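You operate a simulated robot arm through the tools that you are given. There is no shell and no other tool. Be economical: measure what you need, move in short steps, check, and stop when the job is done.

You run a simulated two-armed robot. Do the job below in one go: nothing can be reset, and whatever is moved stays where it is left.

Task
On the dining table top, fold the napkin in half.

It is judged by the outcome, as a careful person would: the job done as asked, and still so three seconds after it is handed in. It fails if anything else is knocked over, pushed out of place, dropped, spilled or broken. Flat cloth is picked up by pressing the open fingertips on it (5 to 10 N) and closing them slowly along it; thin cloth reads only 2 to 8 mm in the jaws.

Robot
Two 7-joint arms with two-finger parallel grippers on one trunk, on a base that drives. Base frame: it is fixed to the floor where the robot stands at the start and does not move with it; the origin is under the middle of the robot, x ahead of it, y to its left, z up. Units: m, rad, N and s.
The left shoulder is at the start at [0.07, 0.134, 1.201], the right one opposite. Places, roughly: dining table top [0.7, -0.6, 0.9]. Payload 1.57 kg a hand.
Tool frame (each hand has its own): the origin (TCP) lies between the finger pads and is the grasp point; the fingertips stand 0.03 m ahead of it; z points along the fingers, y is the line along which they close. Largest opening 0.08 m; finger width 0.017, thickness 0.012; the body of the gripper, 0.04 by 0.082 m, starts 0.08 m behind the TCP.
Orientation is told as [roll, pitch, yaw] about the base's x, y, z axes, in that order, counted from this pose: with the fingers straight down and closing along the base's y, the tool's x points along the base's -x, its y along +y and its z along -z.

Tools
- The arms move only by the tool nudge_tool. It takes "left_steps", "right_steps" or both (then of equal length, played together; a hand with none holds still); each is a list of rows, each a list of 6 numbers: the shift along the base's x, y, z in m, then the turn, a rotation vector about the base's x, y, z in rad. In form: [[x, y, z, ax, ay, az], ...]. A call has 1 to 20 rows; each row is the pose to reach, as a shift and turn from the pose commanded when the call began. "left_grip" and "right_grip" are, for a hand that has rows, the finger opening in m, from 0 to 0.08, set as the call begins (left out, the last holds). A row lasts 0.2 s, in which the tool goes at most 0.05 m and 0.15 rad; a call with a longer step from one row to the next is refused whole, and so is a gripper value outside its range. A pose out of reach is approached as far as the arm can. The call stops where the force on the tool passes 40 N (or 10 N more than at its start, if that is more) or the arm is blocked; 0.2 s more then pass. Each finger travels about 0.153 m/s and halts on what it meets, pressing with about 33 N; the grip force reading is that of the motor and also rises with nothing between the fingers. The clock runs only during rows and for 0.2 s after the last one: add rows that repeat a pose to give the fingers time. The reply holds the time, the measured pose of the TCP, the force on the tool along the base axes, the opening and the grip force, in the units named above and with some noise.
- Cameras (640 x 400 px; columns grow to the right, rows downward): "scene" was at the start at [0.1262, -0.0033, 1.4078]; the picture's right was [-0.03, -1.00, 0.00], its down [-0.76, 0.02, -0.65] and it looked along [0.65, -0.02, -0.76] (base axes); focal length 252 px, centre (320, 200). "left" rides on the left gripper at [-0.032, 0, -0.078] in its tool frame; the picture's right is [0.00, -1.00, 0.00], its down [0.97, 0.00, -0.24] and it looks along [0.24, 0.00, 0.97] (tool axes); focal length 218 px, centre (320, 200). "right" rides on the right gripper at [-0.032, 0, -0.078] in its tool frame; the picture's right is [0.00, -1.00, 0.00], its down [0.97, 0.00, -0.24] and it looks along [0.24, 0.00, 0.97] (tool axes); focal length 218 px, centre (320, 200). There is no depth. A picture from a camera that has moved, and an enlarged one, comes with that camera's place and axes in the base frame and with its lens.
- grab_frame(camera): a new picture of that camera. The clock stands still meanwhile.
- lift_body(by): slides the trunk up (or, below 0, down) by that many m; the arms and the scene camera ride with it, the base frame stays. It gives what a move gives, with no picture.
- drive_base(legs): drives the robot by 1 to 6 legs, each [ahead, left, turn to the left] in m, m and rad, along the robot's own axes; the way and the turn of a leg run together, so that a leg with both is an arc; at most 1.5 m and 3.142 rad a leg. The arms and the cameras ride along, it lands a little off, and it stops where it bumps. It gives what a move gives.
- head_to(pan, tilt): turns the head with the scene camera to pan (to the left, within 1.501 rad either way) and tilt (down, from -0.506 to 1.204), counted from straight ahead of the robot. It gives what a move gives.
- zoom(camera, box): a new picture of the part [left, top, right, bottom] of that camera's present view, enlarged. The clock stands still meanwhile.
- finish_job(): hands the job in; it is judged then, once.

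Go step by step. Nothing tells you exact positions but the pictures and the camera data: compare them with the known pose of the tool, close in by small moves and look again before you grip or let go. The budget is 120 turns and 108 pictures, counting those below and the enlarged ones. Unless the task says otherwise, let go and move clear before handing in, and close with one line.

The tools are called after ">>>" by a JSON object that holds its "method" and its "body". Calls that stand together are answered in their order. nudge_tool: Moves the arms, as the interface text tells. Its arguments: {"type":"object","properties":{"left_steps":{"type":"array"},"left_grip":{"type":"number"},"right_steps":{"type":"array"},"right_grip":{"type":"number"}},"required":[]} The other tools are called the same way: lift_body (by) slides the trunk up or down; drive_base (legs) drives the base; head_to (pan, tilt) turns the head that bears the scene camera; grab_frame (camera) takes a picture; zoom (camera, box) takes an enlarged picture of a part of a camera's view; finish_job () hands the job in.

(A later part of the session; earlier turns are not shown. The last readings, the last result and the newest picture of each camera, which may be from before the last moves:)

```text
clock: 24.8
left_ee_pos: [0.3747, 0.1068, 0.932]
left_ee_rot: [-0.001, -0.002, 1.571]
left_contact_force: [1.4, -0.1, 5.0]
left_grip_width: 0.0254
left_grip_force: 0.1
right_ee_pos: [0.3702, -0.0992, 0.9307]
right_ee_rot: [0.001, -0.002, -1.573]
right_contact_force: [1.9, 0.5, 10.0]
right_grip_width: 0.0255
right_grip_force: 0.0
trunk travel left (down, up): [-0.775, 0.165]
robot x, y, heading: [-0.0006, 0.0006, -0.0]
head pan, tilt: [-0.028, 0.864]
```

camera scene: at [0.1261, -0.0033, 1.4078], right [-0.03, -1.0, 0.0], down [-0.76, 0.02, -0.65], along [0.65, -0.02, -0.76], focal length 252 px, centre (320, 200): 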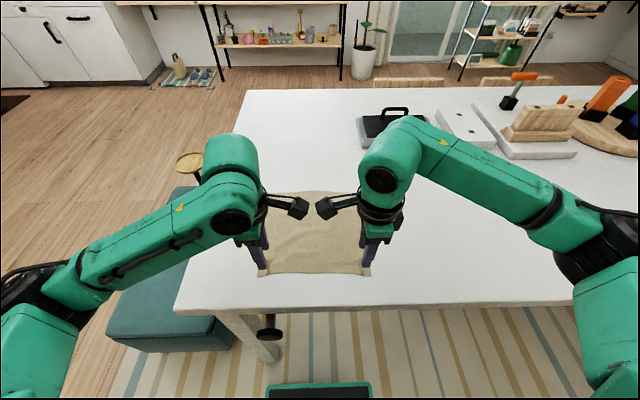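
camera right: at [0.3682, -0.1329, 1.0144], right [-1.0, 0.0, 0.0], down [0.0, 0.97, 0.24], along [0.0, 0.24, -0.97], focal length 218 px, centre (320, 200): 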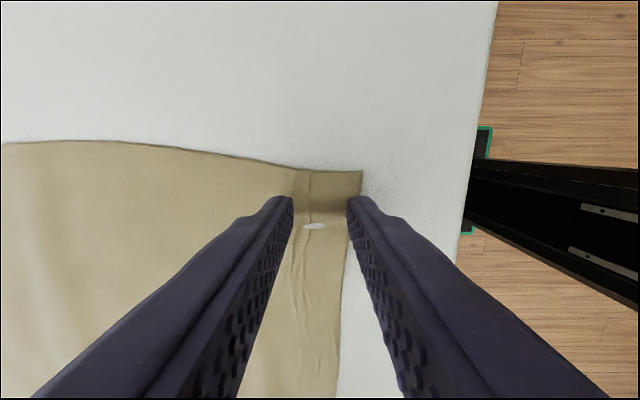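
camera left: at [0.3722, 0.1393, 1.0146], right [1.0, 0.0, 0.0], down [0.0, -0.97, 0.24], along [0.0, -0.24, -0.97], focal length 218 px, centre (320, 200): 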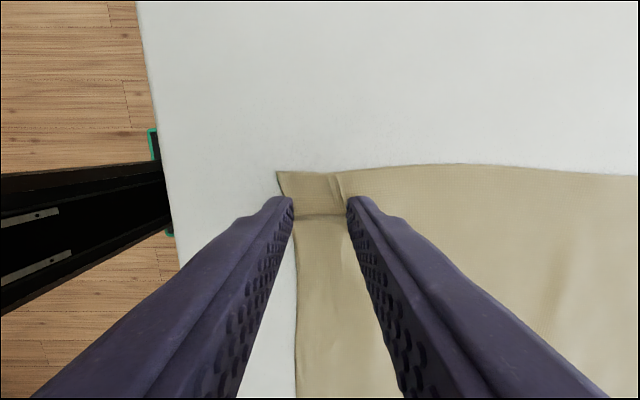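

The press reads 5 N on the left and 10 N on the right, so I'll trim slightly and close slowly.

>>> {"method": "nudge_tool", "body": {"left_steps": [[0, 0, -0.0004, 0, 0, 0]], "right_steps": [[0, 0, 0, 0, 0, 0]], "left_grip": 0.022, "right_grip": 0.022}}

>>> {"method": "nudge_tool", "body": {"left_steps": [[0, 0, 0, 0, 0, 0]], "right_steps": [[0, 0, 0, 0, 0, 0]], "left_grip": 0.017, "right_grip": 0.017}}

>>> {"method": "nudge_tool", "body": {"left_steps": [[0, 0, 0, 0, 0, 0]], "right_steps": [[0, 0, 0, 0, 0, 0]], "left_grip": 0.013, "right_grip": 0.013}}

>>> {"method": "grab_frame", "body": {"camera": "right"}}

>>> {"method": "grab_frame", "body": {"camera": "left"}}

```text
clock: 25.2
left_ee_pos: [0.3746, 0.1071, 0.9324]
left_ee_rot: [-0.002, 0.0, 1.571]
left_contact_force: [0.8, 1.2, 9.0]
left_grip_width: 0.0217
left_grip_force: 0.0
right_ee_pos: [0.3709, -0.0983, 0.9311]
right_ee_rot: [0.003, 0.002, -1.571]
right_contact_force: [0.4, 0.9, 10.4]
right_grip_width: 0.0207
right_grip_force: 0.1
trunk travel left (down, up): [-0.775, 0.165]
robot x, y, heading: [0.0007, -0.0018, 0.002]
head pan, tilt: [-0.028, 0.864]
```

```text
clock: 25.6
left_ee_pos: [0.3752, 0.1064, 0.9317]
left_ee_rot: [-0.003, 0.003, 1.571]
left_contact_force: [1.3, 0.2, 10.7]
left_grip_width: 0.0163
left_grip_force: 0.0
right_ee_pos: [0.3716, -0.0991, 0.9309]
right_ee_rot: [0.004, 0.001, -1.57]
right_contact_force: [0.5, 0.6, 10.5]
right_grip_width: 0.016
right_grip_force: 0.0
trunk travel left (down, up): [-0.775, 0.165]
robot x, y, heading: [0.0002, -0.0017, -0.001]
head pan, tilt: [-0.028, 0.864]
```

```text
clock: 26.0
left_ee_pos: [0.3739, 0.1072, 0.9312]
left_ee_rot: [-0.002, 0.001, 1.572]
left_contact_force: [0.2, -0.4, 13.6]
left_grip_width: 0.0118
left_grip_force: 0.0
right_ee_pos: [0.3705, -0.0999, 0.9307]
right_ee_rot: [0.004, 0.001, -1.573]
right_contact_force: [0.5, 0.4, 10.4]
right_grip_width: 0.0122
right_grip_force: 0.0
trunk travel left (down, up): [-0.775, 0.165]
robot x, y, heading: [-0.0021, 0.0017, -0.004]
head pan, tilt: [-0.028, 0.864]
```

```text
76 pictures are left
camera right: at [0.3696, -0.1326, 1.0092], right [-1.0, 0.0, 0.0], down [0.0, 0.97, 0.24], along [0.0, 0.24, -0.97], focal length 218 px, centre (320, 200)
```

right: 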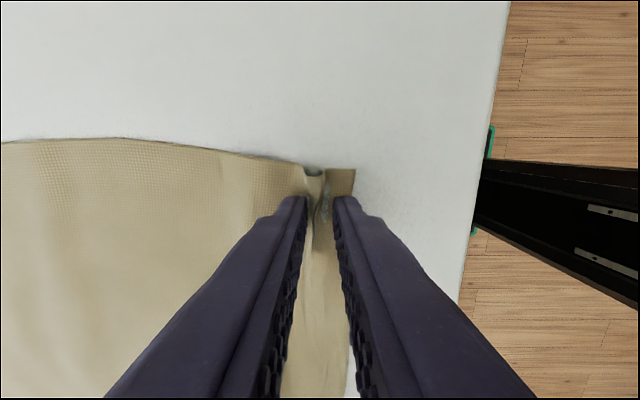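

```text
75 pictures are left
camera left: at [0.3736, 0.1392, 1.0087], right [1.0, 0.0, 0.0], down [0.0, -0.97, 0.24], along [0.0, -0.24, -0.97], focal length 218 px, centre (320, 200)
```

left: 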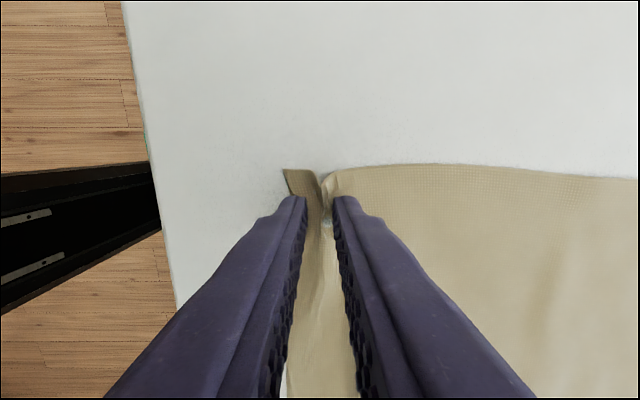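

The ridges are forming with only a small hem flap outside. I'll finish closing and lift a little.

>>> {"method": "nudge_tool", "body": {"left_steps": [[0, 0, 0, 0, 0, 0]], "right_steps": [[0, 0, 0, 0, 0, 0]], "left_grip": 0.008, "right_grip": 0.008}}

>>> {"method": "nudge_tool", "body": {"left_steps": [[0, 0, 0, 0, 0, 0]], "right_steps": [[0, 0, 0, 0, 0, 0]], "left_grip": 0.004, "right_grip": 0.004}}

>>> {"method": "nudge_tool", "body": {"left_steps": [[0, 0, 0, 0, 0, 0], [0, 0, 0, 0, 0, 0], [0.002, 0, 0.01, 0, 0, 0], [0.005, 0, 0.02, 0, 0, 0], [0.01, 0, 0.035, 0, 0, 0], [0.015, 0, 0.05, 0, 0, 0], [0.015, 0, 0.05, 0, 0, 0]], "right_steps": [[0, 0, 0, 0, 0, 0], [0, 0, 0, 0, 0, 0], [0.002, 0, 0.01, 0, 0, 0], [0.005, 0, 0.02, 0, 0, 0], [0.01, 0, 0.035, 0, 0, 0], [0.015, 0, 0.05, 0, 0, 0], [0.015, 0, 0.05, 0, 0, 0]], "left_grip": 0.0, "right_grip": 0.0}}

>>> {"method": "grab_frame", "body": {"camera": "scene"}}

>>> {"method": "grab_frame", "body": {"camera": "right"}}

>>> {"method": "grab_frame", "body": {"camera": "left"}}

```text
clock: 26.4
left_ee_pos: [0.3736, 0.1068, 0.9304]
left_ee_rot: [-0.003, 0.001, 1.57]
left_contact_force: [-0.7, 0.4, 13.4]
left_grip_width: 0.0082
left_grip_force: 0.2
right_ee_pos: [0.3708, -0.1003, 0.9309]
right_ee_rot: [0.002, 0.001, -1.571]
right_contact_force: [1.1, 0.4, 9.8]
right_grip_width: 0.0071
right_grip_force: 0.1
trunk travel left (down, up): [-0.775, 0.165]
robot x, y, heading: [0.0009, -0.0008, 0.006]
head pan, tilt: [-0.028, 0.864]
```

```text
clock: 26.8
left_ee_pos: [0.3737, 0.1072, 0.9309]
left_ee_rot: [-0.004, 0.0, 1.571]
left_contact_force: [0.8, -0.7, 14.5]
left_grip_width: 0.0045
left_grip_force: 0.2
right_ee_pos: [0.3695, -0.1004, 0.9315]
right_ee_rot: [0.004, -0.001, -1.571]
right_contact_force: [0.1, -0.5, 9.4]
right_grip_width: 0.0049
right_grip_force: 1.0
trunk travel left (down, up): [-0.775, 0.165]
robot x, y, heading: [0.0042, -0.0014, -0.005]
head pan, tilt: [-0.028, 0.864]
```

```text
clock: 28.4
left_ee_pos: [0.3917, 0.1064, 0.979]
left_ee_rot: [0.001, -0.001, 1.571]
left_contact_force: [-0.3, 0.1, -0.7]
left_grip_width: 0.002
left_grip_force: 23.6
right_ee_pos: [0.3856, -0.0993, 0.98]
right_ee_rot: [0.0, -0.001, -1.572]
right_contact_force: [-0.3, -0.6, -0.4]
right_grip_width: 0.0016
right_grip_force: 24.4
trunk travel left (down, up): [-0.775, 0.165]
robot x, y, heading: [0.0066, -0.0014, -0.001]
head pan, tilt: [-0.028, 0.864]
```

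```text
74 pictures are left
camera scene: at [0.1258, -0.0034, 1.4078], right [-0.03, -1.0, 0.0], down [-0.76, 0.02, -0.65], along [0.65, -0.02, -0.76], focal length 252 px, centre (320, 200)
```

scene: 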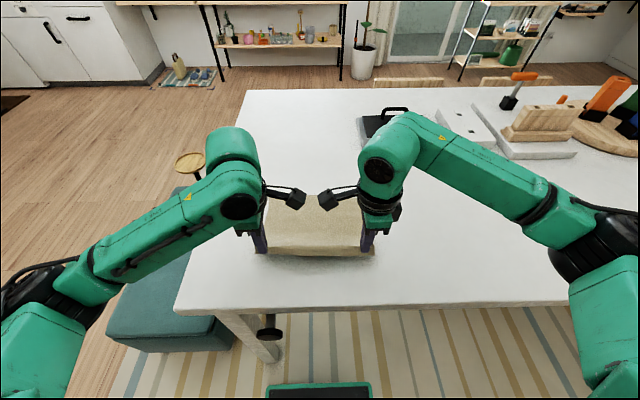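

```text
73 pictures are left
camera right: at [0.3863, -0.133, 1.0582], right [-1.0, 0.0, 0.0], down [0.0, 0.97, 0.24], along [0.0, 0.24, -0.97], focal length 218 px, centre (320, 200)
```

right: 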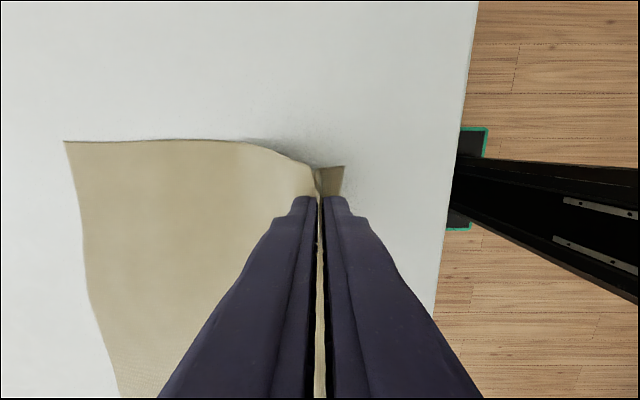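

```text
72 pictures are left
camera left: at [0.3899, 0.1389, 1.0574], right [1.0, 0.0, 0.0], down [0.0, -0.97, 0.24], along [0.0, -0.24, -0.97], focal length 218 px, centre (320, 200)
```

left: 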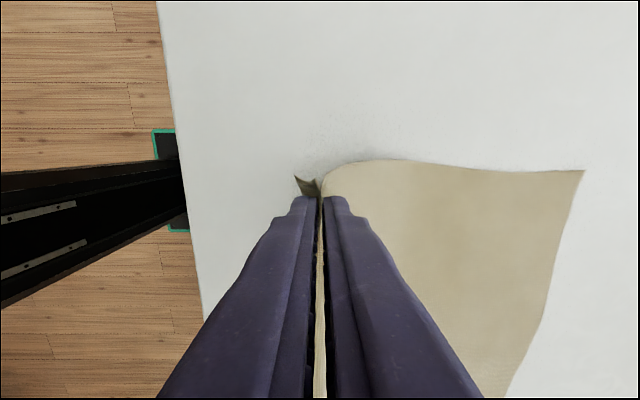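

The hem is held with just a tiny flap and the cloth leaves the jaws downward. I'll do the arc again, tilting the fingers back towards me on the second half so the cloth lies back towards the crease.

>>> {"method": "nudge_tool", "body": {"left_steps": [[0.01, 0, 0.01, 0, 0, 0], [0.02, 0, 0.018, 0, 0, 0], [0.03, 0, 0.026, 0, 0, 0], [0.04, 0, 0.032, 0, 0, 0], [0.052, 0, 0.037, 0, 0, 0], [0.063, 0, 0.041, 0, 0, 0], [0.077, 0, 0.044, 0, 0.05, 0], [0.091, 0, 0.045, 0, 0.1, 0], [0.119, 0, 0.041, 0, 0.2, 0], [0.144, 0, 0.031, 0, 0.3, 0], [0.155, 0, 0.024, 0, 0.35, 0], [0.166, 0, 0.015, 0, 0.4, 0], [0.176, 0, 0.004, 0, 0.45, 0], [0.184, 0, -0.007, 0, 0.5, 0], [0.189, 0, -0.016, 0, 0.5, 0], [0.192, 0, -0.025, 0, 0.5, 0], [0.192, 0, -0.025, 0, 0.5, 0]], "right_steps": [[0.01, 0, 0.01, 0, 0, 0], [0.02, 0, 0.018, 0, 0, 0], [0.03, 0, 0.026, 0, 0, 0], [0.04, 0, 0.032, 0, 0, 0], [0.052, 0, 0.037, 0, 0, 0], [0.063, 0, 0.041, 0, 0, 0], [0.077, 0, 0.044, 0, 0.05, 0], [0.091, 0, 0.045, 0, 0.1, 0], [0.119, 0, 0.041, 0, 0.2, 0], [0.144, 0, 0.031, 0, 0.3, 0], [0.155, 0, 0.024, 0, 0.35, 0], [0.166, 0, 0.015, 0, 0.4, 0], [0.176, 0, 0.004, 0, 0.45, 0], [0.184, 0, -0.007, 0, 0.5, 0], [0.189, 0, -0.016, 0, 0.5, 0], [0.192, 0, -0.025, 0, 0.5, 0], [0.192, 0, -0.025, 0, 0.5, 0]]}}

>>> {"method": "zoom", "body": {"camera": "scene", "box": [220, 140, 420, 265]}}

>>> {"method": "grab_frame", "body": {"camera": "right"}}

>>> {"method": "grab_frame", "body": {"camera": "left"}}

```text
clock: 32.0
left_ee_pos: [0.5115, 0.1175, 0.9778]
left_ee_rot: [0.499, 0.0, 1.571]
left_contact_force: [-0.5, -10.3, -0.2]
left_grip_width: 0.0019
left_grip_force: 23.5
left hand out of reach, approached as far as the arm can: row 11, 12, 13, 14, 15, 16, 17
right_ee_pos: [0.5004, -0.1116, 0.9672]
right_ee_rot: [-0.501, 0.0, -1.573]
right_contact_force: [0.4, 10.9, -0.4]
right_grip_width: 0.0018
right_grip_force: 24.1
right hand out of reach, approached as far as the arm can: row 11, 12, 13, 14, 15, 16, 17
trunk travel left (down, up): [-0.775, 0.165]
robot x, y, heading: [0.0016, -0.0014, -0.003]
head pan, tilt: [-0.028, 0.864]
```

```text
3.20 times, centred on (320, 202) of scene
camera zoom: at [0.1266, -0.0037, 1.4078], right [-0.03, -1.0, 0.0], down [-0.76, 0.02, -0.65], along [0.65, -0.02, -0.76], focal length 805 px, centre (320, 192)
```

zoom: 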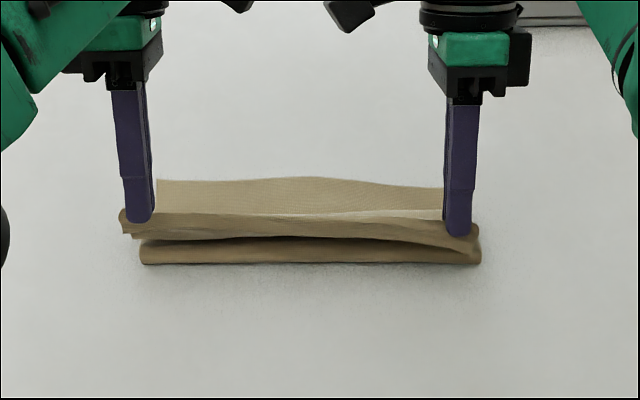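

```text
70 pictures are left
camera right: at [0.5371, -0.1446, 1.037], right [-0.88, 0.0, 0.48], down [0.12, 0.97, 0.21], along [-0.46, 0.24, -0.85], focal length 218 px, centre (320, 200)
```

right: 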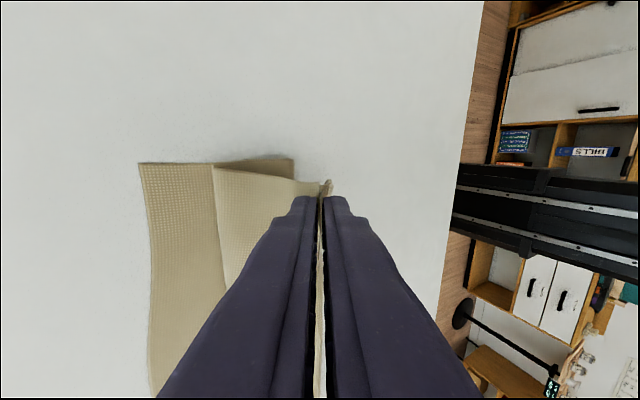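

```text
69 pictures are left
camera left: at [0.5488, 0.1497, 1.045], right [0.88, 0.0, -0.48], down [0.11, -0.97, 0.21], along [-0.46, -0.24, -0.85], focal length 218 px, centre (320, 200)
```

left: 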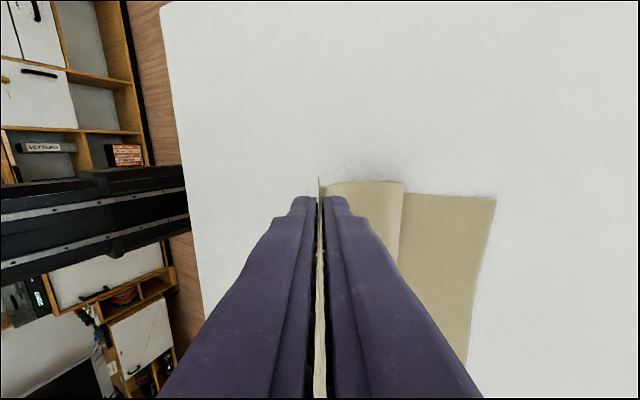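

Tilting ran both arms out of reach, so I'll undo the tilt and finish the move with vertical tools.

>>> {"method": "nudge_tool", "body": {"left_steps": [[0, 0, 0.02, 0, -0.12, 0], [0, 0, 0.02, 0, -0.24, 0], [0, 0, 0.02, 0, -0.36, 0], [0, 0, 0.02, 0, -0.48, 0], [0, 0, 0.02, 0, -0.5, 0], [0, 0, 0.02, 0, -0.5, 0]], "right_steps": [[0, 0, 0.02, 0, -0.12, 0], [0, 0, 0.02, 0, -0.24, 0], [0, 0, 0.02, 0, -0.36, 0], [0, 0, 0.02, 0, -0.48, 0], [0, 0, 0.02, 0, -0.5, 0], [0, 0, 0.02, 0, -0.5, 0]]}}

>>> {"method": "zoom", "body": {"camera": "scene", "box": [220, 140, 420, 265]}}

>>> {"method": "grab_frame", "body": {"camera": "right"}}

```text
clock: 32.8
left_ee_pos: [0.5111, 0.1086, 0.9994]
left_ee_rot: [0.196, 0.009, 1.559]
left_contact_force: [0.4, -14.6, 0.1]
left_grip_width: 0.002
left_grip_force: 23.7
right_ee_pos: [0.5312, -0.1296, 0.9935]
right_ee_rot: [-0.267, 0.018, -1.673]
right_contact_force: [-1.8, 13.5, 0.1]
right_grip_width: 0.0021
right_grip_force: 24.2
right hand out of reach, approached as far as the arm can: row 1, 2
trunk travel left (down, up): [-0.775, 0.165]
robot x, y, heading: [0.0006, -0.0041, -0.008]
head pan, tilt: [-0.028, 0.864]
stopped in row 3 (right hand): the force on the tool passed its limit (the readings are from after the stop); the commanded pose is now the measured one
```

```text
3.20 times, centred on (320, 202) of scene
camera zoom: at [0.1257, -0.0075, 1.4079], right [-0.03, -1.0, 0.0], down [-0.76, 0.02, -0.65], along [0.65, -0.02, -0.76], focal length 805 px, centre (320, 192)
```

zoom: 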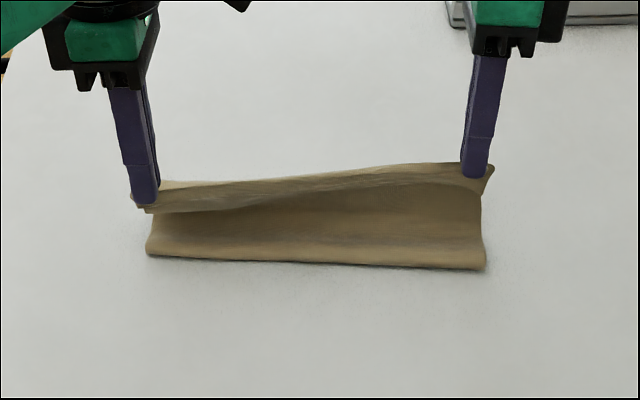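

```text
67 pictures are left
camera right: at [0.5481, -0.1661, 1.0686], right [-0.96, 0.09, 0.26], down [0.16, 0.95, 0.25], along [-0.23, 0.28, -0.93], focal length 218 px, centre (320, 200)
```

right: 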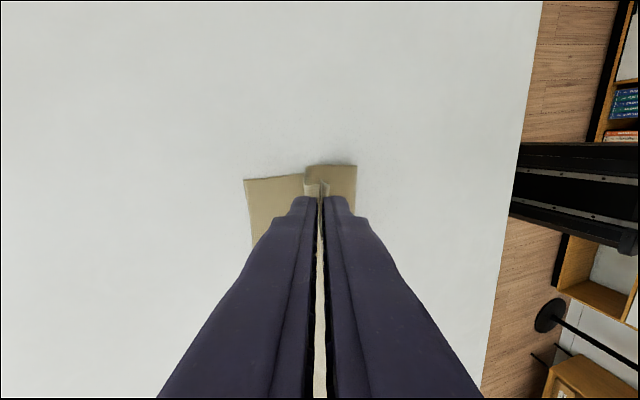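

The right arm jerked and put tension across the cloth. The commanded poses are now reset to measured, so I'll bring the hands back to their grasp spacing and upright first.

>>> {"method": "nudge_tool", "body": {"left_steps": [[0.004, -0.001, 0, 0, -0.05, 0], [0.01, -0.002, 0, 0, -0.1, 0], [0.015, -0.002, 0, 0, -0.15, 0.01], [0.019, -0.002, 0, 0, -0.196, 0.01], [0.019, -0.002, 0, 0, -0.196, 0.01]], "right_steps": [[0.0, 0.008, 0, 0, -0.065, 0.025], [0.0, 0.016, 0.002, 0, -0.13, 0.05], [0.0, 0.024, 0.004, 0, -0.2, 0.075], [0.0, 0.03, 0.006, 0, -0.265, 0.1], [0.0, 0.03, 0.006, 0, -0.265, 0.1]]}}

>>> {"method": "zoom", "body": {"camera": "scene", "box": [220, 140, 420, 265]}}

```text
clock: 34.0
left_ee_pos: [0.5297, 0.1119, 0.9983]
left_ee_rot: [0.002, 0.007, 1.574]
left_contact_force: [-0.9, -0.1, 0.0]
left_grip_width: 0.0021
left_grip_force: 23.6
right_ee_pos: [0.5326, -0.0997, 0.9984]
right_ee_rot: [-0.005, 0.026, -1.571]
right_contact_force: [0.9, -1.1, -0.4]
right_grip_width: 0.0023
right_grip_force: 23.2
trunk travel left (down, up): [-0.775, 0.165]
robot x, y, heading: [0.0018, -0.0012, 0.002]
head pan, tilt: [-0.028, 0.864]
```

```text
3.20 times, centred on (320, 202) of scene
camera zoom: at [0.1266, -0.0038, 1.4078], right [-0.03, -1.0, 0.0], down [-0.76, 0.02, -0.65], along [0.65, -0.02, -0.76], focal length 805 px, centre (320, 192)
```

zoom: 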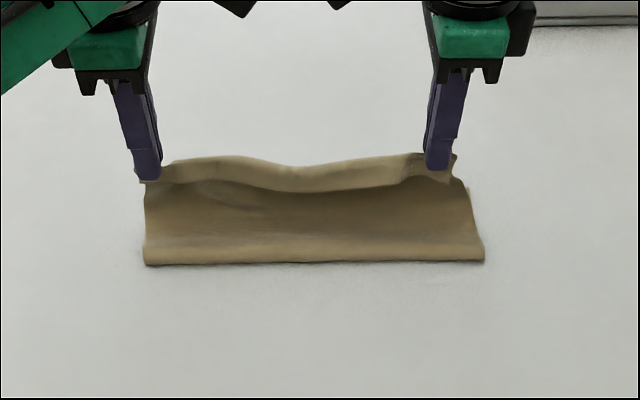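

That's a clean fold shape with the crease at about x=0.486. I'll lower the held edge forward onto the far edge.

>>> {"method": "nudge_tool", "body": {"left_steps": [[0.01, 0, -0.006, 0, 0, 0], [0.02, 0, -0.014, 0, 0, 0], [0.028, 0, -0.022, 0, 0, 0], [0.034, 0, -0.031, 0, 0, 0], [0.039, 0, -0.041, 0, 0, 0], [0.042, 0, -0.052, 0, 0, 0], [0.042, 0, -0.052, 0, 0, 0]], "right_steps": [[0.01, 0, -0.006, 0, 0, 0], [0.02, 0, -0.014, 0, 0, 0], [0.028, 0, -0.022, 0, 0, 0], [0.034, 0, -0.031, 0, 0, 0], [0.037, 0, -0.041, 0, 0, 0], [0.039, 0, -0.052, 0, 0, 0], [0.039, 0, -0.052, 0, 0, 0]]}}

>>> {"method": "zoom", "body": {"camera": "scene", "box": [220, 140, 420, 265]}}

>>> {"method": "grab_frame", "body": {"camera": "right"}}

>>> {"method": "grab_frame", "body": {"camera": "left"}}

```text
clock: 35.5
left_ee_pos: [0.5708, 0.1106, 0.9466]
left_ee_rot: [0.0, 0.009, 1.572]
left_contact_force: [0.4, 0.0, 0.9]
left_grip_width: 0.0019
left_grip_force: 23.0
right_ee_pos: [0.5704, -0.0981, 0.9472]
right_ee_rot: [-0.005, 0.025, -1.571]
right_contact_force: [-0.2, -1.1, 0.1]
right_grip_width: 0.002
right_grip_force: 23.4
trunk travel left (down, up): [-0.775, 0.165]
robot x, y, heading: [0.0009, -0.0014, 0.002]
head pan, tilt: [-0.028, 0.864]
```

```text
3.20 times, centred on (320, 202) of scene
camera zoom: at [0.126, -0.0034, 1.4078], right [-0.03, -1.0, 0.0], down [-0.76, 0.02, -0.65], along [0.65, -0.02, -0.76], focal length 805 px, centre (320, 192)
```

zoom: 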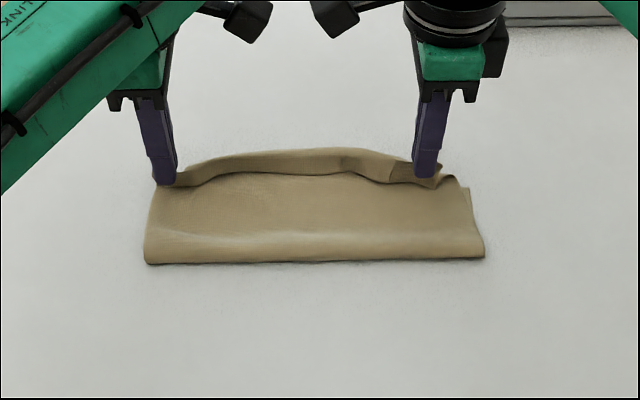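

```text
64 pictures are left
camera right: at [0.5708, -0.1343, 1.0243], right [-1.0, 0.0, 0.0], down [0.0, 0.96, 0.26], along [0.0, 0.26, -0.96], focal length 218 px, centre (320, 200)
```

right: 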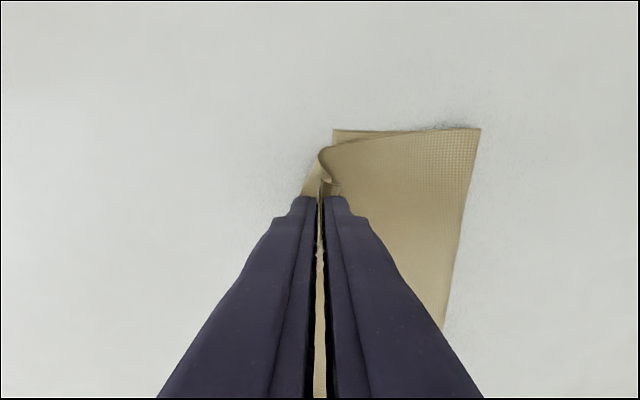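

```text
63 pictures are left
camera left: at [0.5704, 0.1438, 1.0227], right [1.0, 0.0, 0.0], down [0.0, -0.97, 0.25], along [0.0, -0.25, -0.97], focal length 218 px, centre (320, 200)
```

left: 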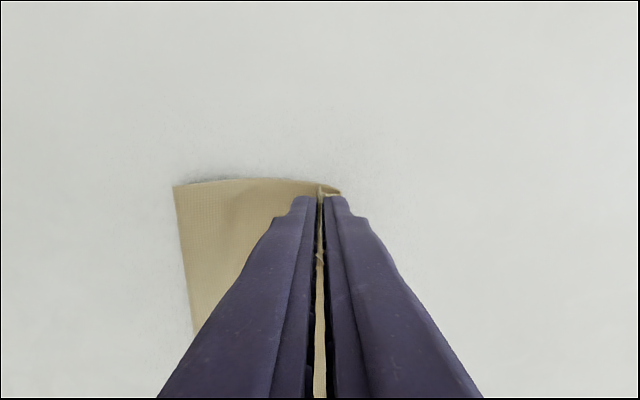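

The edge is lying over the far side. I'll release it gently, lift clear, and inspect.

>>> {"method": "nudge_tool", "body": {"left_steps": [[0, 0, -0.006, 0, 0, 0], [0, 0, -0.006, 0, 0, 0], [0, 0, -0.006, 0, 0, 0]], "right_steps": [[0, 0, -0.006, 0, 0, 0], [0, 0, -0.006, 0, 0, 0], [0, 0, -0.006, 0, 0, 0]], "left_grip": 0.014, "right_grip": 0.014}}

>>> {"method": "nudge_tool", "body": {"left_steps": [[0, 0, 0, 0, 0, 0], [0, 0, 0.02, 0, 0, 0], [0, 0, 0.05, 0, 0, 0], [0, 0.02, 0.08, 0, 0, 0], [0, 0.06, 0.1, 0, 0, 0], [0, 0.1, 0.1, 0, 0, 0]], "right_steps": [[0, 0, 0, 0, 0, 0], [0, 0, 0.02, 0, 0, 0], [0, 0, 0.05, 0, 0, 0], [0, -0.02, 0.08, 0, 0, 0], [0, -0.06, 0.1, 0, 0, 0], [0, -0.1, 0.1, 0, 0, 0]], "left_grip": 0.03, "right_grip": 0.03}}

>>> {"method": "zoom", "body": {"camera": "scene", "box": [220, 140, 420, 265]}}

>>> {"method": "grab_frame", "body": {"camera": "right"}}

>>> {"method": "grab_frame", "body": {"camera": "left"}}

```text
clock: 36.4
left_ee_pos: [0.5704, 0.1117, 0.9397]
left_ee_rot: [0.002, 0.009, 1.573]
left_contact_force: [0.1, -1.2, -0.3]
left_grip_width: 0.014
left_grip_force: 0.1
right_ee_pos: [0.5713, -0.1002, 0.9405]
right_ee_rot: [-0.003, 0.026, -1.571]
right_contact_force: [-0.8, 1.3, -0.8]
right_grip_width: 0.0141
right_grip_force: 0.0
trunk travel left (down, up): [-0.775, 0.165]
robot x, y, heading: [-0.0014, -0.002, 0.002]
head pan, tilt: [-0.028, 0.864]
```

```text
clock: 37.8
left_ee_pos: [0.5715, 0.2093, 1.0397]
left_ee_rot: [0.001, 0.009, 1.57]
left_contact_force: [1.0, -0.8, 0.1]
left_grip_width: 0.0301
left_grip_force: 0.0
right_ee_pos: [0.5717, -0.2004, 1.0415]
right_ee_rot: [-0.006, 0.027, -1.571]
right_contact_force: [-0.4, -0.3, -0.9]
right_grip_width: 0.0299
right_grip_force: 0.0
trunk travel left (down, up): [-0.775, 0.165]
robot x, y, heading: [-0.0008, 0.0008, -0.005]
head pan, tilt: [-0.028, 0.864]
```

```text
3.20 times, centred on (320, 202) of scene
camera zoom: at [0.1261, -0.0039, 1.4078], right [-0.03, -1.0, 0.0], down [-0.76, 0.02, -0.65], along [0.65, -0.02, -0.76], focal length 805 px, centre (320, 192)
```

zoom: 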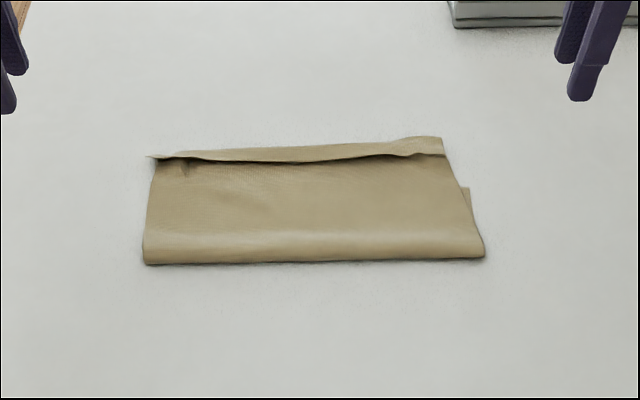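

```text
61 pictures are left
camera right: at [0.5717, -0.2351, 1.1188], right [-1.0, 0.0, 0.0], down [0.0, 0.96, 0.27], along [0.0, 0.27, -0.96], focal length 218 px, centre (320, 200)
```

right: 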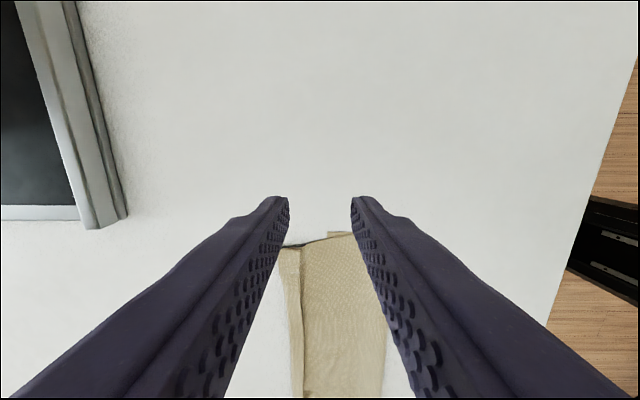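

```text
60 pictures are left
camera left: at [0.5709, 0.2424, 1.1177], right [1.0, 0.0, 0.0], down [0.0, -0.97, 0.25], along [0.0, -0.25, -0.97], focal length 218 px, centre (320, 200)
```

left: 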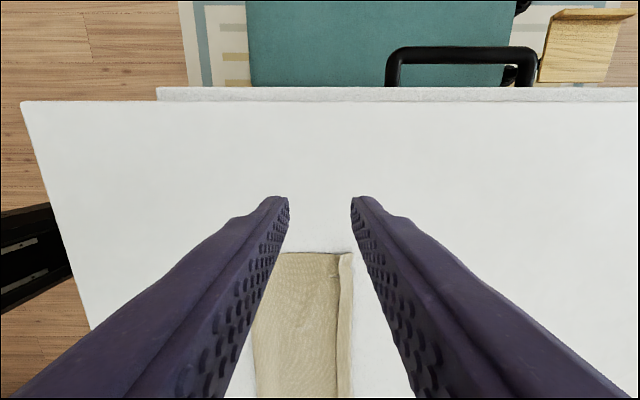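

The top layer has landed with its hem partly curled up at the far edge, and the bottom layer's right far corner sticks out. I'll zoom in for detail.

>>> {"method": "zoom", "body": {"camera": "scene", "box": [260, 175, 376, 230]}}

>>> {"method": "nudge_tool", "body": {"right_steps": [[0.0, 0.02, 0.03, 0, 0, 0], [0.0, 0.05, 0.06, 0, 0, 0], [0, 0.08, 0.08, 0, 0, 0], [0, 0.09, 0.08, 0, 0, 0]], "right_grip": 0.08}}

>>> {"method": "grab_frame", "body": {"camera": "right"}}

```text
5.52 times, centred on (318, 202) of scene
camera zoom: at [0.1261, -0.0039, 1.4078], right [-0.03, -1.0, 0.0], down [-0.76, 0.02, -0.65], along [0.65, -0.02, -0.76], focal length 1388 px, centre (331, 186)
```

zoom: 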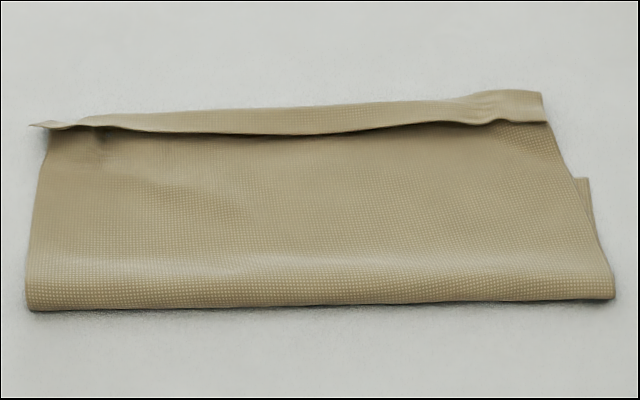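

```text
clock: 38.8
left_ee_pos: [0.5707, 0.2095, 1.0399]
left_ee_rot: [0.002, 0.008, 1.572]
left_contact_force: [-0.3, 0.1, 0.4]
left_grip_width: 0.0299
left_grip_force: 0.0
right_ee_pos: [0.5712, -0.1098, 1.1221]
right_ee_rot: [-0.004, 0.025, -1.57]
right_contact_force: [1.1, -0.4, -0.2]
right_grip_width: 0.0803
right_grip_force: 0.1
trunk travel left (down, up): [-0.775, 0.165]
robot x, y, heading: [0.0034, -0.0016, -0.002]
head pan, tilt: [-0.028, 0.864]
```

```text
58 pictures are left
camera right: at [0.5712, -0.1442, 1.1993], right [-1.0, 0.0, 0.0], down [0.0, 0.96, 0.27], along [0.0, 0.27, -0.96], focal length 218 px, centre (320, 200)
```

right: 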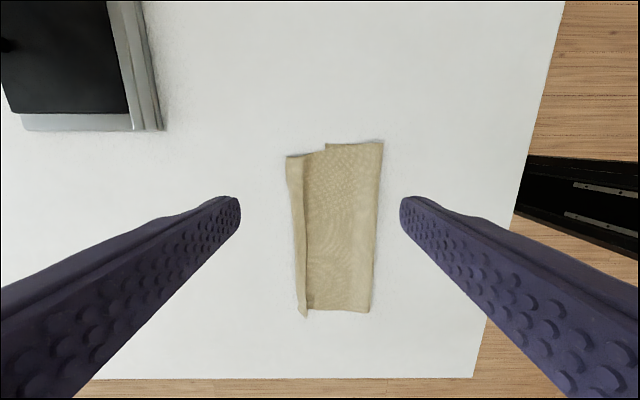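

From above, the crease runs straight at x≈0.488. The top hem is flipped back on itself at x≈0.60–0.615, and the bottom right corner has slipped to x≈0.563. I'll regrasp the top hem to unfold and redo it, positioning above it first.

>>> {"method": "nudge_tool", "body": {"left_steps": [[0.01, -0.03, 0, 0, 0, 0], [0.02, -0.06, 0, 0, 0, 0], [0.03, -0.085, -0.02, 0, 0, 0], [0.03, -0.097, -0.05, 0, 0, 0], [0.03, -0.097, -0.075, 0, 0, 0], [0.03, -0.097, -0.075, 0, 0, 0]], "right_steps": [[0.01, 0.002, -0.03, 0, 0, 0], [0.02, 0.005, -0.06, 0, 0, 0], [0.034, 0.005, -0.09, 0, 0, 0], [0.036, 0.005, -0.12, 0, 0, 0], [0.036, 0.005, -0.15, 0, 0, 0], [0.036, 0.005, -0.157, 0, 0, 0]], "left_grip": 0.034, "right_grip": 0.034}}

>>> {"method": "grab_frame", "body": {"camera": "right"}}

>>> {"method": "grab_frame", "body": {"camera": "left"}}

```text
clock: 40.1
left_ee_pos: [0.6011, 0.1121, 0.9634]
left_ee_rot: [0.0, 0.008, 1.573]
left_contact_force: [0.1, -0.3, -0.8]
left_grip_width: 0.0342
left_grip_force: 0.1
right_ee_pos: [0.6013, -0.1053, 0.9722]
right_ee_rot: [-0.005, 0.023, -1.569]
right_contact_force: [-0.1, -0.2, 0.2]
right_grip_width: 0.0342
right_grip_force: 0.0
right hand out of reach, approached as far as the arm can: row 3, 4, 5, 6
trunk travel left (down, up): [-0.775, 0.165]
robot x, y, heading: [0.0006, -0.0012, 0.0]
head pan, tilt: [-0.028, 0.864]
```

```text
57 pictures are left
camera right: at [0.6008, -0.1405, 1.0487], right [-1.0, 0.0, 0.0], down [0.0, 0.96, 0.26], along [0.0, 0.26, -0.96], focal length 218 px, centre (320, 200)
```

right: 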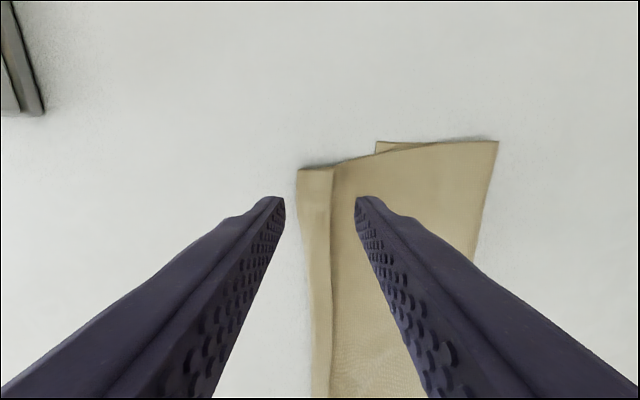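

```text
56 pictures are left
camera left: at [0.6005, 0.1455, 1.0415], right [1.0, 0.0, 0.0], down [0.0, -0.97, 0.25], along [0.0, -0.25, -0.97], focal length 218 px, centre (320, 200)
```

left: 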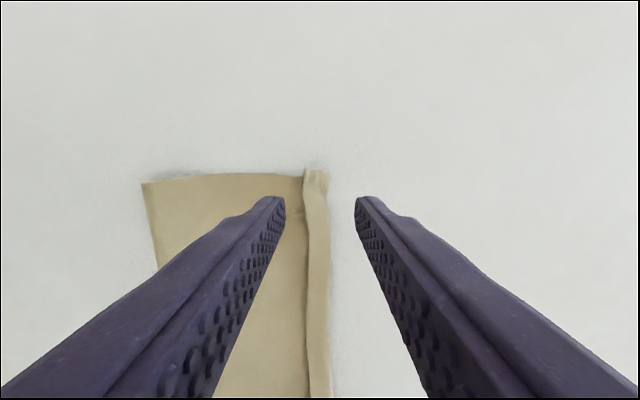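

The right arm is at its reach limit, so I'll lift the hands and drive ahead 5 cm. The table edge is about 0.28 m from the trunk axis, so there's room.

>>> {"method": "nudge_tool", "body": {"left_steps": [[-0.01, 0, 0.03, 0, 0, 0], [-0.03, 0, 0.05, 0, 0, 0], [-0.05, 0, 0.06, 0, 0, 0], [-0.05, 0, 0.06, 0, 0, 0]], "right_steps": [[-0.01, 0, 0.03, 0, 0, 0], [-0.03, 0, 0.05, 0, 0, 0], [-0.05, 0, 0.06, 0, 0, 0], [-0.05, 0, 0.06, 0, 0, 0]]}}

>>> {"method": "drive_base", "body": {"legs": [[0.05, 0, 0]]}}

>>> {"method": "grab_frame", "body": {"camera": "scene"}}

```text
clock: 41.1
left_ee_pos: [0.5511, 0.1133, 1.0241]
left_ee_rot: [0.004, 0.006, 1.571]
left_contact_force: [0.4, -0.3, -0.2]
left_grip_width: 0.0339
left_grip_force: 0.1
right_ee_pos: [0.5523, -0.1064, 1.0308]
right_ee_rot: [-0.004, 0.025, -1.572]
right_contact_force: [-0.5, -0.4, 0.2]
right_grip_width: 0.0341
right_grip_force: 0.0
trunk travel left (down, up): [-0.775, 0.165]
robot x, y, heading: [-0.001, -0.0015, -0.002]
head pan, tilt: [-0.028, 0.864]
```

```text
clock: 42.1
left_ee_pos: [0.596, 0.1138, 1.0284]
left_ee_rot: [-0.002, 0.009, 1.573]
left_contact_force: [-0.7, 0.2, 0.8]
left_grip_width: 0.0336
left_grip_force: 0.0
right_ee_pos: [0.5966, -0.1057, 1.0353]
right_ee_rot: [0.002, 0.026, -1.571]
right_contact_force: [0.2, 0.5, 0.9]
right_grip_width: 0.034
right_grip_force: 0.1
trunk travel left (down, up): [-0.775, 0.165]
robot x, y, heading: [0.0479, -0.0001, -0.005]
head pan, tilt: [-0.028, 0.864]
```

```text
55 pictures are left
camera scene: at [0.1699, -0.0032, 1.4085], right [-0.03, -1.0, 0.0], down [-0.76, 0.02, -0.65], along [0.65, -0.02, -0.76], focal length 252 px, centre (320, 200)
```

scene: 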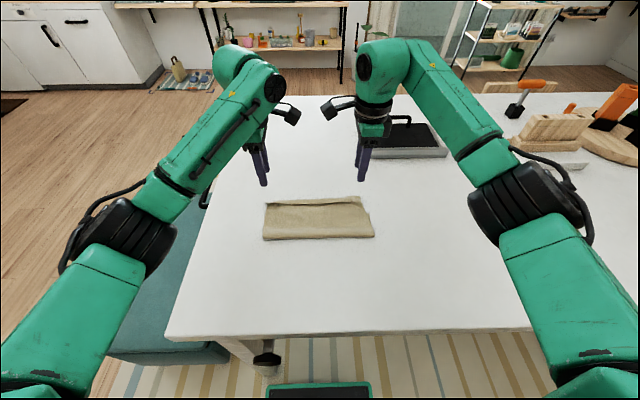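

The drive went fine. Now I'll go down over the rolled top hem, centred at x≈0.604 on the right and 0.599 on the left.

>>> {"method": "nudge_tool", "body": {"left_steps": [[0.003, 0, -0.03, 0, 0, 0], [0.003, 0, -0.06, 0, 0, 0], [0.003, 0, -0.08, 0, 0, 0], [0.003, 0, -0.089, 0, 0, 0], [0.003, 0, -0.089, 0, 0, 0]], "right_steps": [[0.007, 0, -0.03, 0, -0.02, 0], [0.007, 0, -0.06, 0, -0.025, 0], [0.007, 0, -0.085, 0, -0.025, 0], [0.007, 0, -0.096, 0, -0.025, 0], [0.007, 0, -0.096, 0, -0.025, 0]], "left_grip": 0.03, "right_grip": 0.03}}

>>> {"method": "grab_frame", "body": {"camera": "right"}}

>>> {"method": "grab_frame", "body": {"camera": "left"}}

```text
clock: 43.3
left_ee_pos: [0.6033, 0.1137, 0.9357]
left_ee_rot: [0.003, 0.009, 1.573]
left_contact_force: [0.0, 0.3, -0.9]
left_grip_width: 0.03
left_grip_force: 0.1
right_ee_pos: [0.6073, -0.1057, 0.9373]
right_ee_rot: [0.021, 0.027, -1.571]
right_contact_force: [0.0, 0.3, -0.7]
right_grip_width: 0.0301
right_grip_force: 0.0
trunk travel left (down, up): [-0.775, 0.165]
robot x, y, heading: [0.0493, 0.0015, 0.003]
head pan, tilt: [-0.028, 0.864]
```

```text
54 pictures are left
camera right: at [0.6059, -0.1401, 1.014], right [-1.0, 0.0, -0.02], down [-0.01, 0.96, 0.26], along [0.02, 0.27, -0.96], focal length 218 px, centre (320, 200)
```

right: 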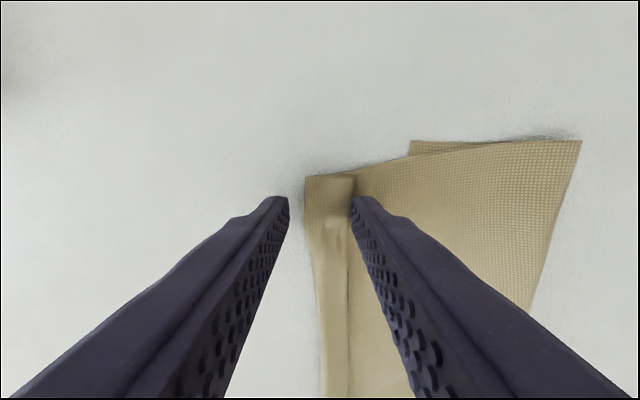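

```text
53 pictures are left
camera left: at [0.6038, 0.1461, 1.0129], right [1.0, 0.0, 0.0], down [0.0, -0.97, 0.25], along [0.0, -0.25, -0.97], focal length 218 px, centre (320, 200)
```

left: 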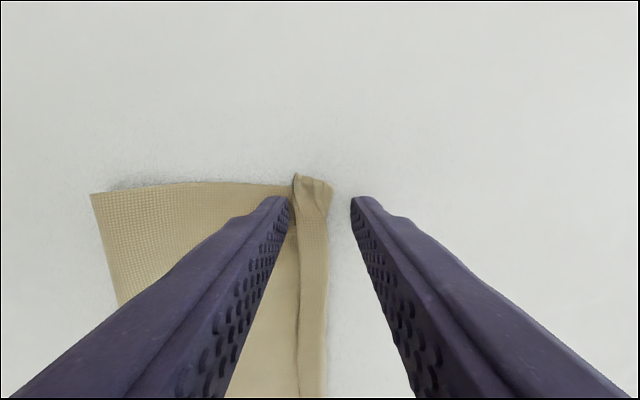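

Both rolled hems sit between the open fingers. I'll lower slightly and close on them.

>>> {"method": "nudge_tool", "body": {"left_steps": [[0, 0, -0.002, 0, 0, 0], [0, 0, -0.003, 0, 0, 0], [0, 0, -0.003, 0, 0, 0]], "right_steps": [[0, 0, -0.002, 0, 0, 0], [0, 0, -0.0045, 0, 0, 0], [0, 0, -0.0045, 0, 0, 0]], "left_grip": 0.026, "right_grip": 0.026}}

>>> {"method": "nudge_tool", "body": {"left_steps": [[0, 0, 0, 0, 0, 0]], "right_steps": [[0, 0, 0, 0, 0, 0]], "left_grip": 0.019, "right_grip": 0.019}}

>>> {"method": "nudge_tool", "body": {"left_steps": [[0, 0, 0, 0, 0, 0]], "right_steps": [[0, 0, 0, 0, 0, 0]], "left_grip": 0.012, "right_grip": 0.012}}

>>> {"method": "grab_frame", "body": {"camera": "right"}}

>>> {"method": "grab_frame", "body": {"camera": "left"}}

```text
clock: 44.1
left_ee_pos: [0.6048, 0.1121, 0.9323]
left_ee_rot: [0.002, 0.01, 1.575]
left_contact_force: [-0.1, -0.3, 0.5]
left_grip_width: 0.0262
left_grip_force: 0.0
right_ee_pos: [0.6083, -0.1048, 0.9321]
right_ee_rot: [0.022, 0.027, -1.573]
right_contact_force: [0.2, 0.1, -0.5]
right_grip_width: 0.0258
right_grip_force: 0.0
trunk travel left (down, up): [-0.775, 0.165]
robot x, y, heading: [0.0484, -0.0011, 0.001]
head pan, tilt: [-0.028, 0.864]
```

```text
clock: 44.5
left_ee_pos: [0.6046, 0.1138, 0.9318]
left_ee_rot: [0.001, 0.008, 1.573]
left_contact_force: [-1.0, -0.1, -0.6]
left_grip_width: 0.0189
left_grip_force: 0.0
right_ee_pos: [0.608, -0.1049, 0.9326]
right_ee_rot: [0.021, 0.027, -1.571]
right_contact_force: [0.3, 0.0, -0.2]
right_grip_width: 0.0189
right_grip_force: 0.1
trunk travel left (down, up): [-0.775, 0.165]
robot x, y, heading: [0.0537, -0.0009, -0.002]
head pan, tilt: [-0.028, 0.864]
```

```text
clock: 44.9
left_ee_pos: [0.6046, 0.1132, 0.9328]
left_ee_rot: [0.002, 0.008, 1.574]
left_contact_force: [0.4, -0.2, 0.0]
left_grip_width: 0.012
left_grip_force: 0.0
right_ee_pos: [0.6088, -0.1057, 0.9326]
right_ee_rot: [0.021, 0.027, -1.569]
right_contact_force: [-1.3, -0.2, 0.1]
right_grip_width: 0.0117
right_grip_force: 0.0
trunk travel left (down, up): [-0.775, 0.165]
robot x, y, heading: [0.0484, 0.0002, 0.001]
head pan, tilt: [-0.028, 0.864]
```

```text
52 pictures are left
camera right: at [0.6062, -0.14, 1.0096], right [-1.0, 0.0, -0.02], down [-0.01, 0.96, 0.27], along [0.02, 0.27, -0.96], focal length 218 px, centre (320, 200)
```

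right: 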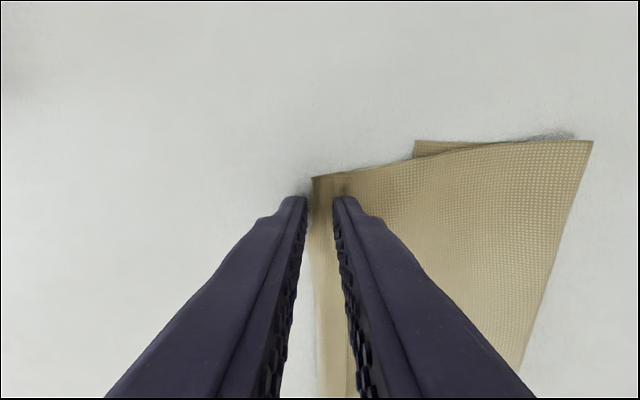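

```text
51 pictures are left
camera left: at [0.6043, 0.1461, 1.01], right [1.0, 0.0, 0.0], down [0.0, -0.97, 0.25], along [0.0, -0.25, -0.97], focal length 218 px, centre (320, 200)
```

left: 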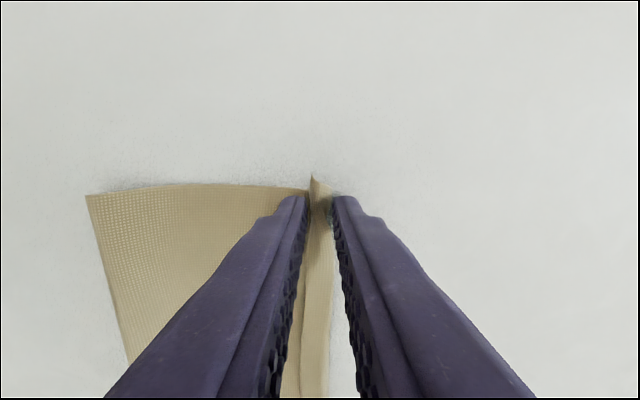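

Both hems are now standing up between the fingers. I'll close fully and lift a little to see what I hold.

>>> {"method": "nudge_tool", "body": {"left_steps": [[0, 0, 0, 0, 0, 0], [0, 0, 0, 0, 0, 0]], "right_steps": [[0, 0, 0, 0, 0, 0], [0, 0, 0, 0, 0, 0]], "left_grip": 0.005, "right_grip": 0.005}}

>>> {"method": "nudge_tool", "body": {"left_steps": [[0, 0, 0, 0, 0, 0], [0, 0, 0, 0, 0, 0], [-0.003, 0, 0.012, 0, 0, 0], [-0.008, 0, 0.025, 0, 0, 0], [-0.012, 0, 0.035, 0, 0, 0], [-0.012, 0, 0.035, 0, 0, 0]], "right_steps": [[0, 0, 0, 0, 0, 0], [0, 0, 0, 0, 0, 0], [-0.003, 0, 0.012, 0, 0, 0], [-0.008, 0, 0.025, 0, 0, 0], [-0.012, 0, 0.035, 0, 0, 0], [-0.012, 0, 0.035, 0, 0, 0]], "left_grip": 0.0, "right_grip": 0.0}}

>>> {"method": "grab_frame", "body": {"camera": "right"}}

>>> {"method": "grab_frame", "body": {"camera": "left"}}

>>> {"method": "grab_frame", "body": {"camera": "scene"}}

```text
clock: 45.5
left_ee_pos: [0.6051, 0.1128, 0.9327]
left_ee_rot: [0.001, 0.009, 1.572]
left_contact_force: [0.1, -0.3, -0.4]
left_grip_width: 0.005
left_grip_force: 0.5
right_ee_pos: [0.6081, -0.105, 0.9317]
right_ee_rot: [0.023, 0.026, -1.571]
right_contact_force: [0.7, 0.2, 0.2]
right_grip_width: 0.0048
right_grip_force: 0.2
trunk travel left (down, up): [-0.775, 0.165]
robot x, y, heading: [0.0515, -0.0035, -0.003]
head pan, tilt: [-0.028, 0.864]
```

```text
clock: 46.9
left_ee_pos: [0.5917, 0.112, 0.9674]
left_ee_rot: [0.001, 0.009, 1.574]
left_contact_force: [-0.2, 0.7, -0.2]
left_grip_width: 0.0022
left_grip_force: 23.7
right_ee_pos: [0.5964, -0.105, 0.9682]
right_ee_rot: [0.021, 0.027, -1.569]
right_contact_force: [-0.4, -0.2, -0.1]
right_grip_width: 0.0016
right_grip_force: 24.2
trunk travel left (down, up): [-0.775, 0.165]
robot x, y, heading: [0.0485, -0.0036, 0.002]
head pan, tilt: [-0.028, 0.864]
```

```text
50 pictures are left
camera right: at [0.5946, -0.1399, 1.045], right [-1.0, 0.0, -0.02], down [-0.01, 0.96, 0.26], along [0.02, 0.26, -0.96], focal length 218 px, centre (320, 200)
```

right: 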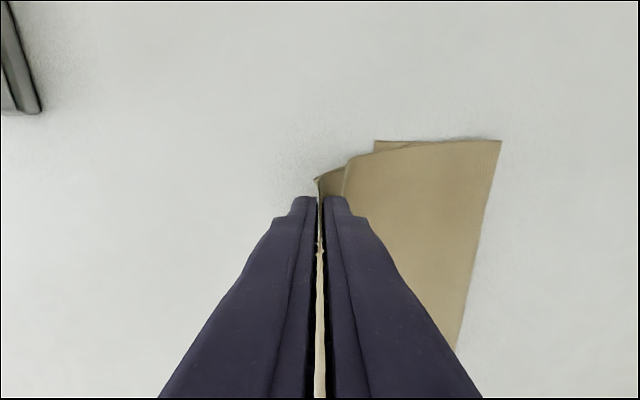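

```text
49 pictures are left
camera left: at [0.592, 0.146, 1.0452], right [1.0, 0.0, 0.0], down [0.0, -0.97, 0.25], along [0.0, -0.25, -0.97], focal length 218 px, centre (320, 200)
```

left: 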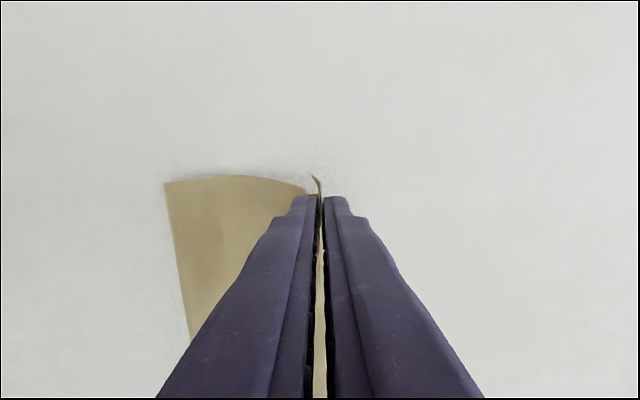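

```text
48 pictures are left
camera scene: at [0.1766, -0.0037, 1.4078], right [-0.03, -1.0, 0.0], down [-0.76, 0.02, -0.65], along [0.65, -0.02, -0.76], focal length 252 px, centre (320, 200)
```

scene: 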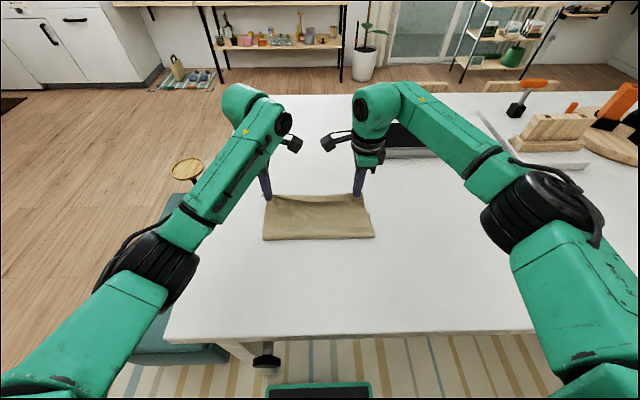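

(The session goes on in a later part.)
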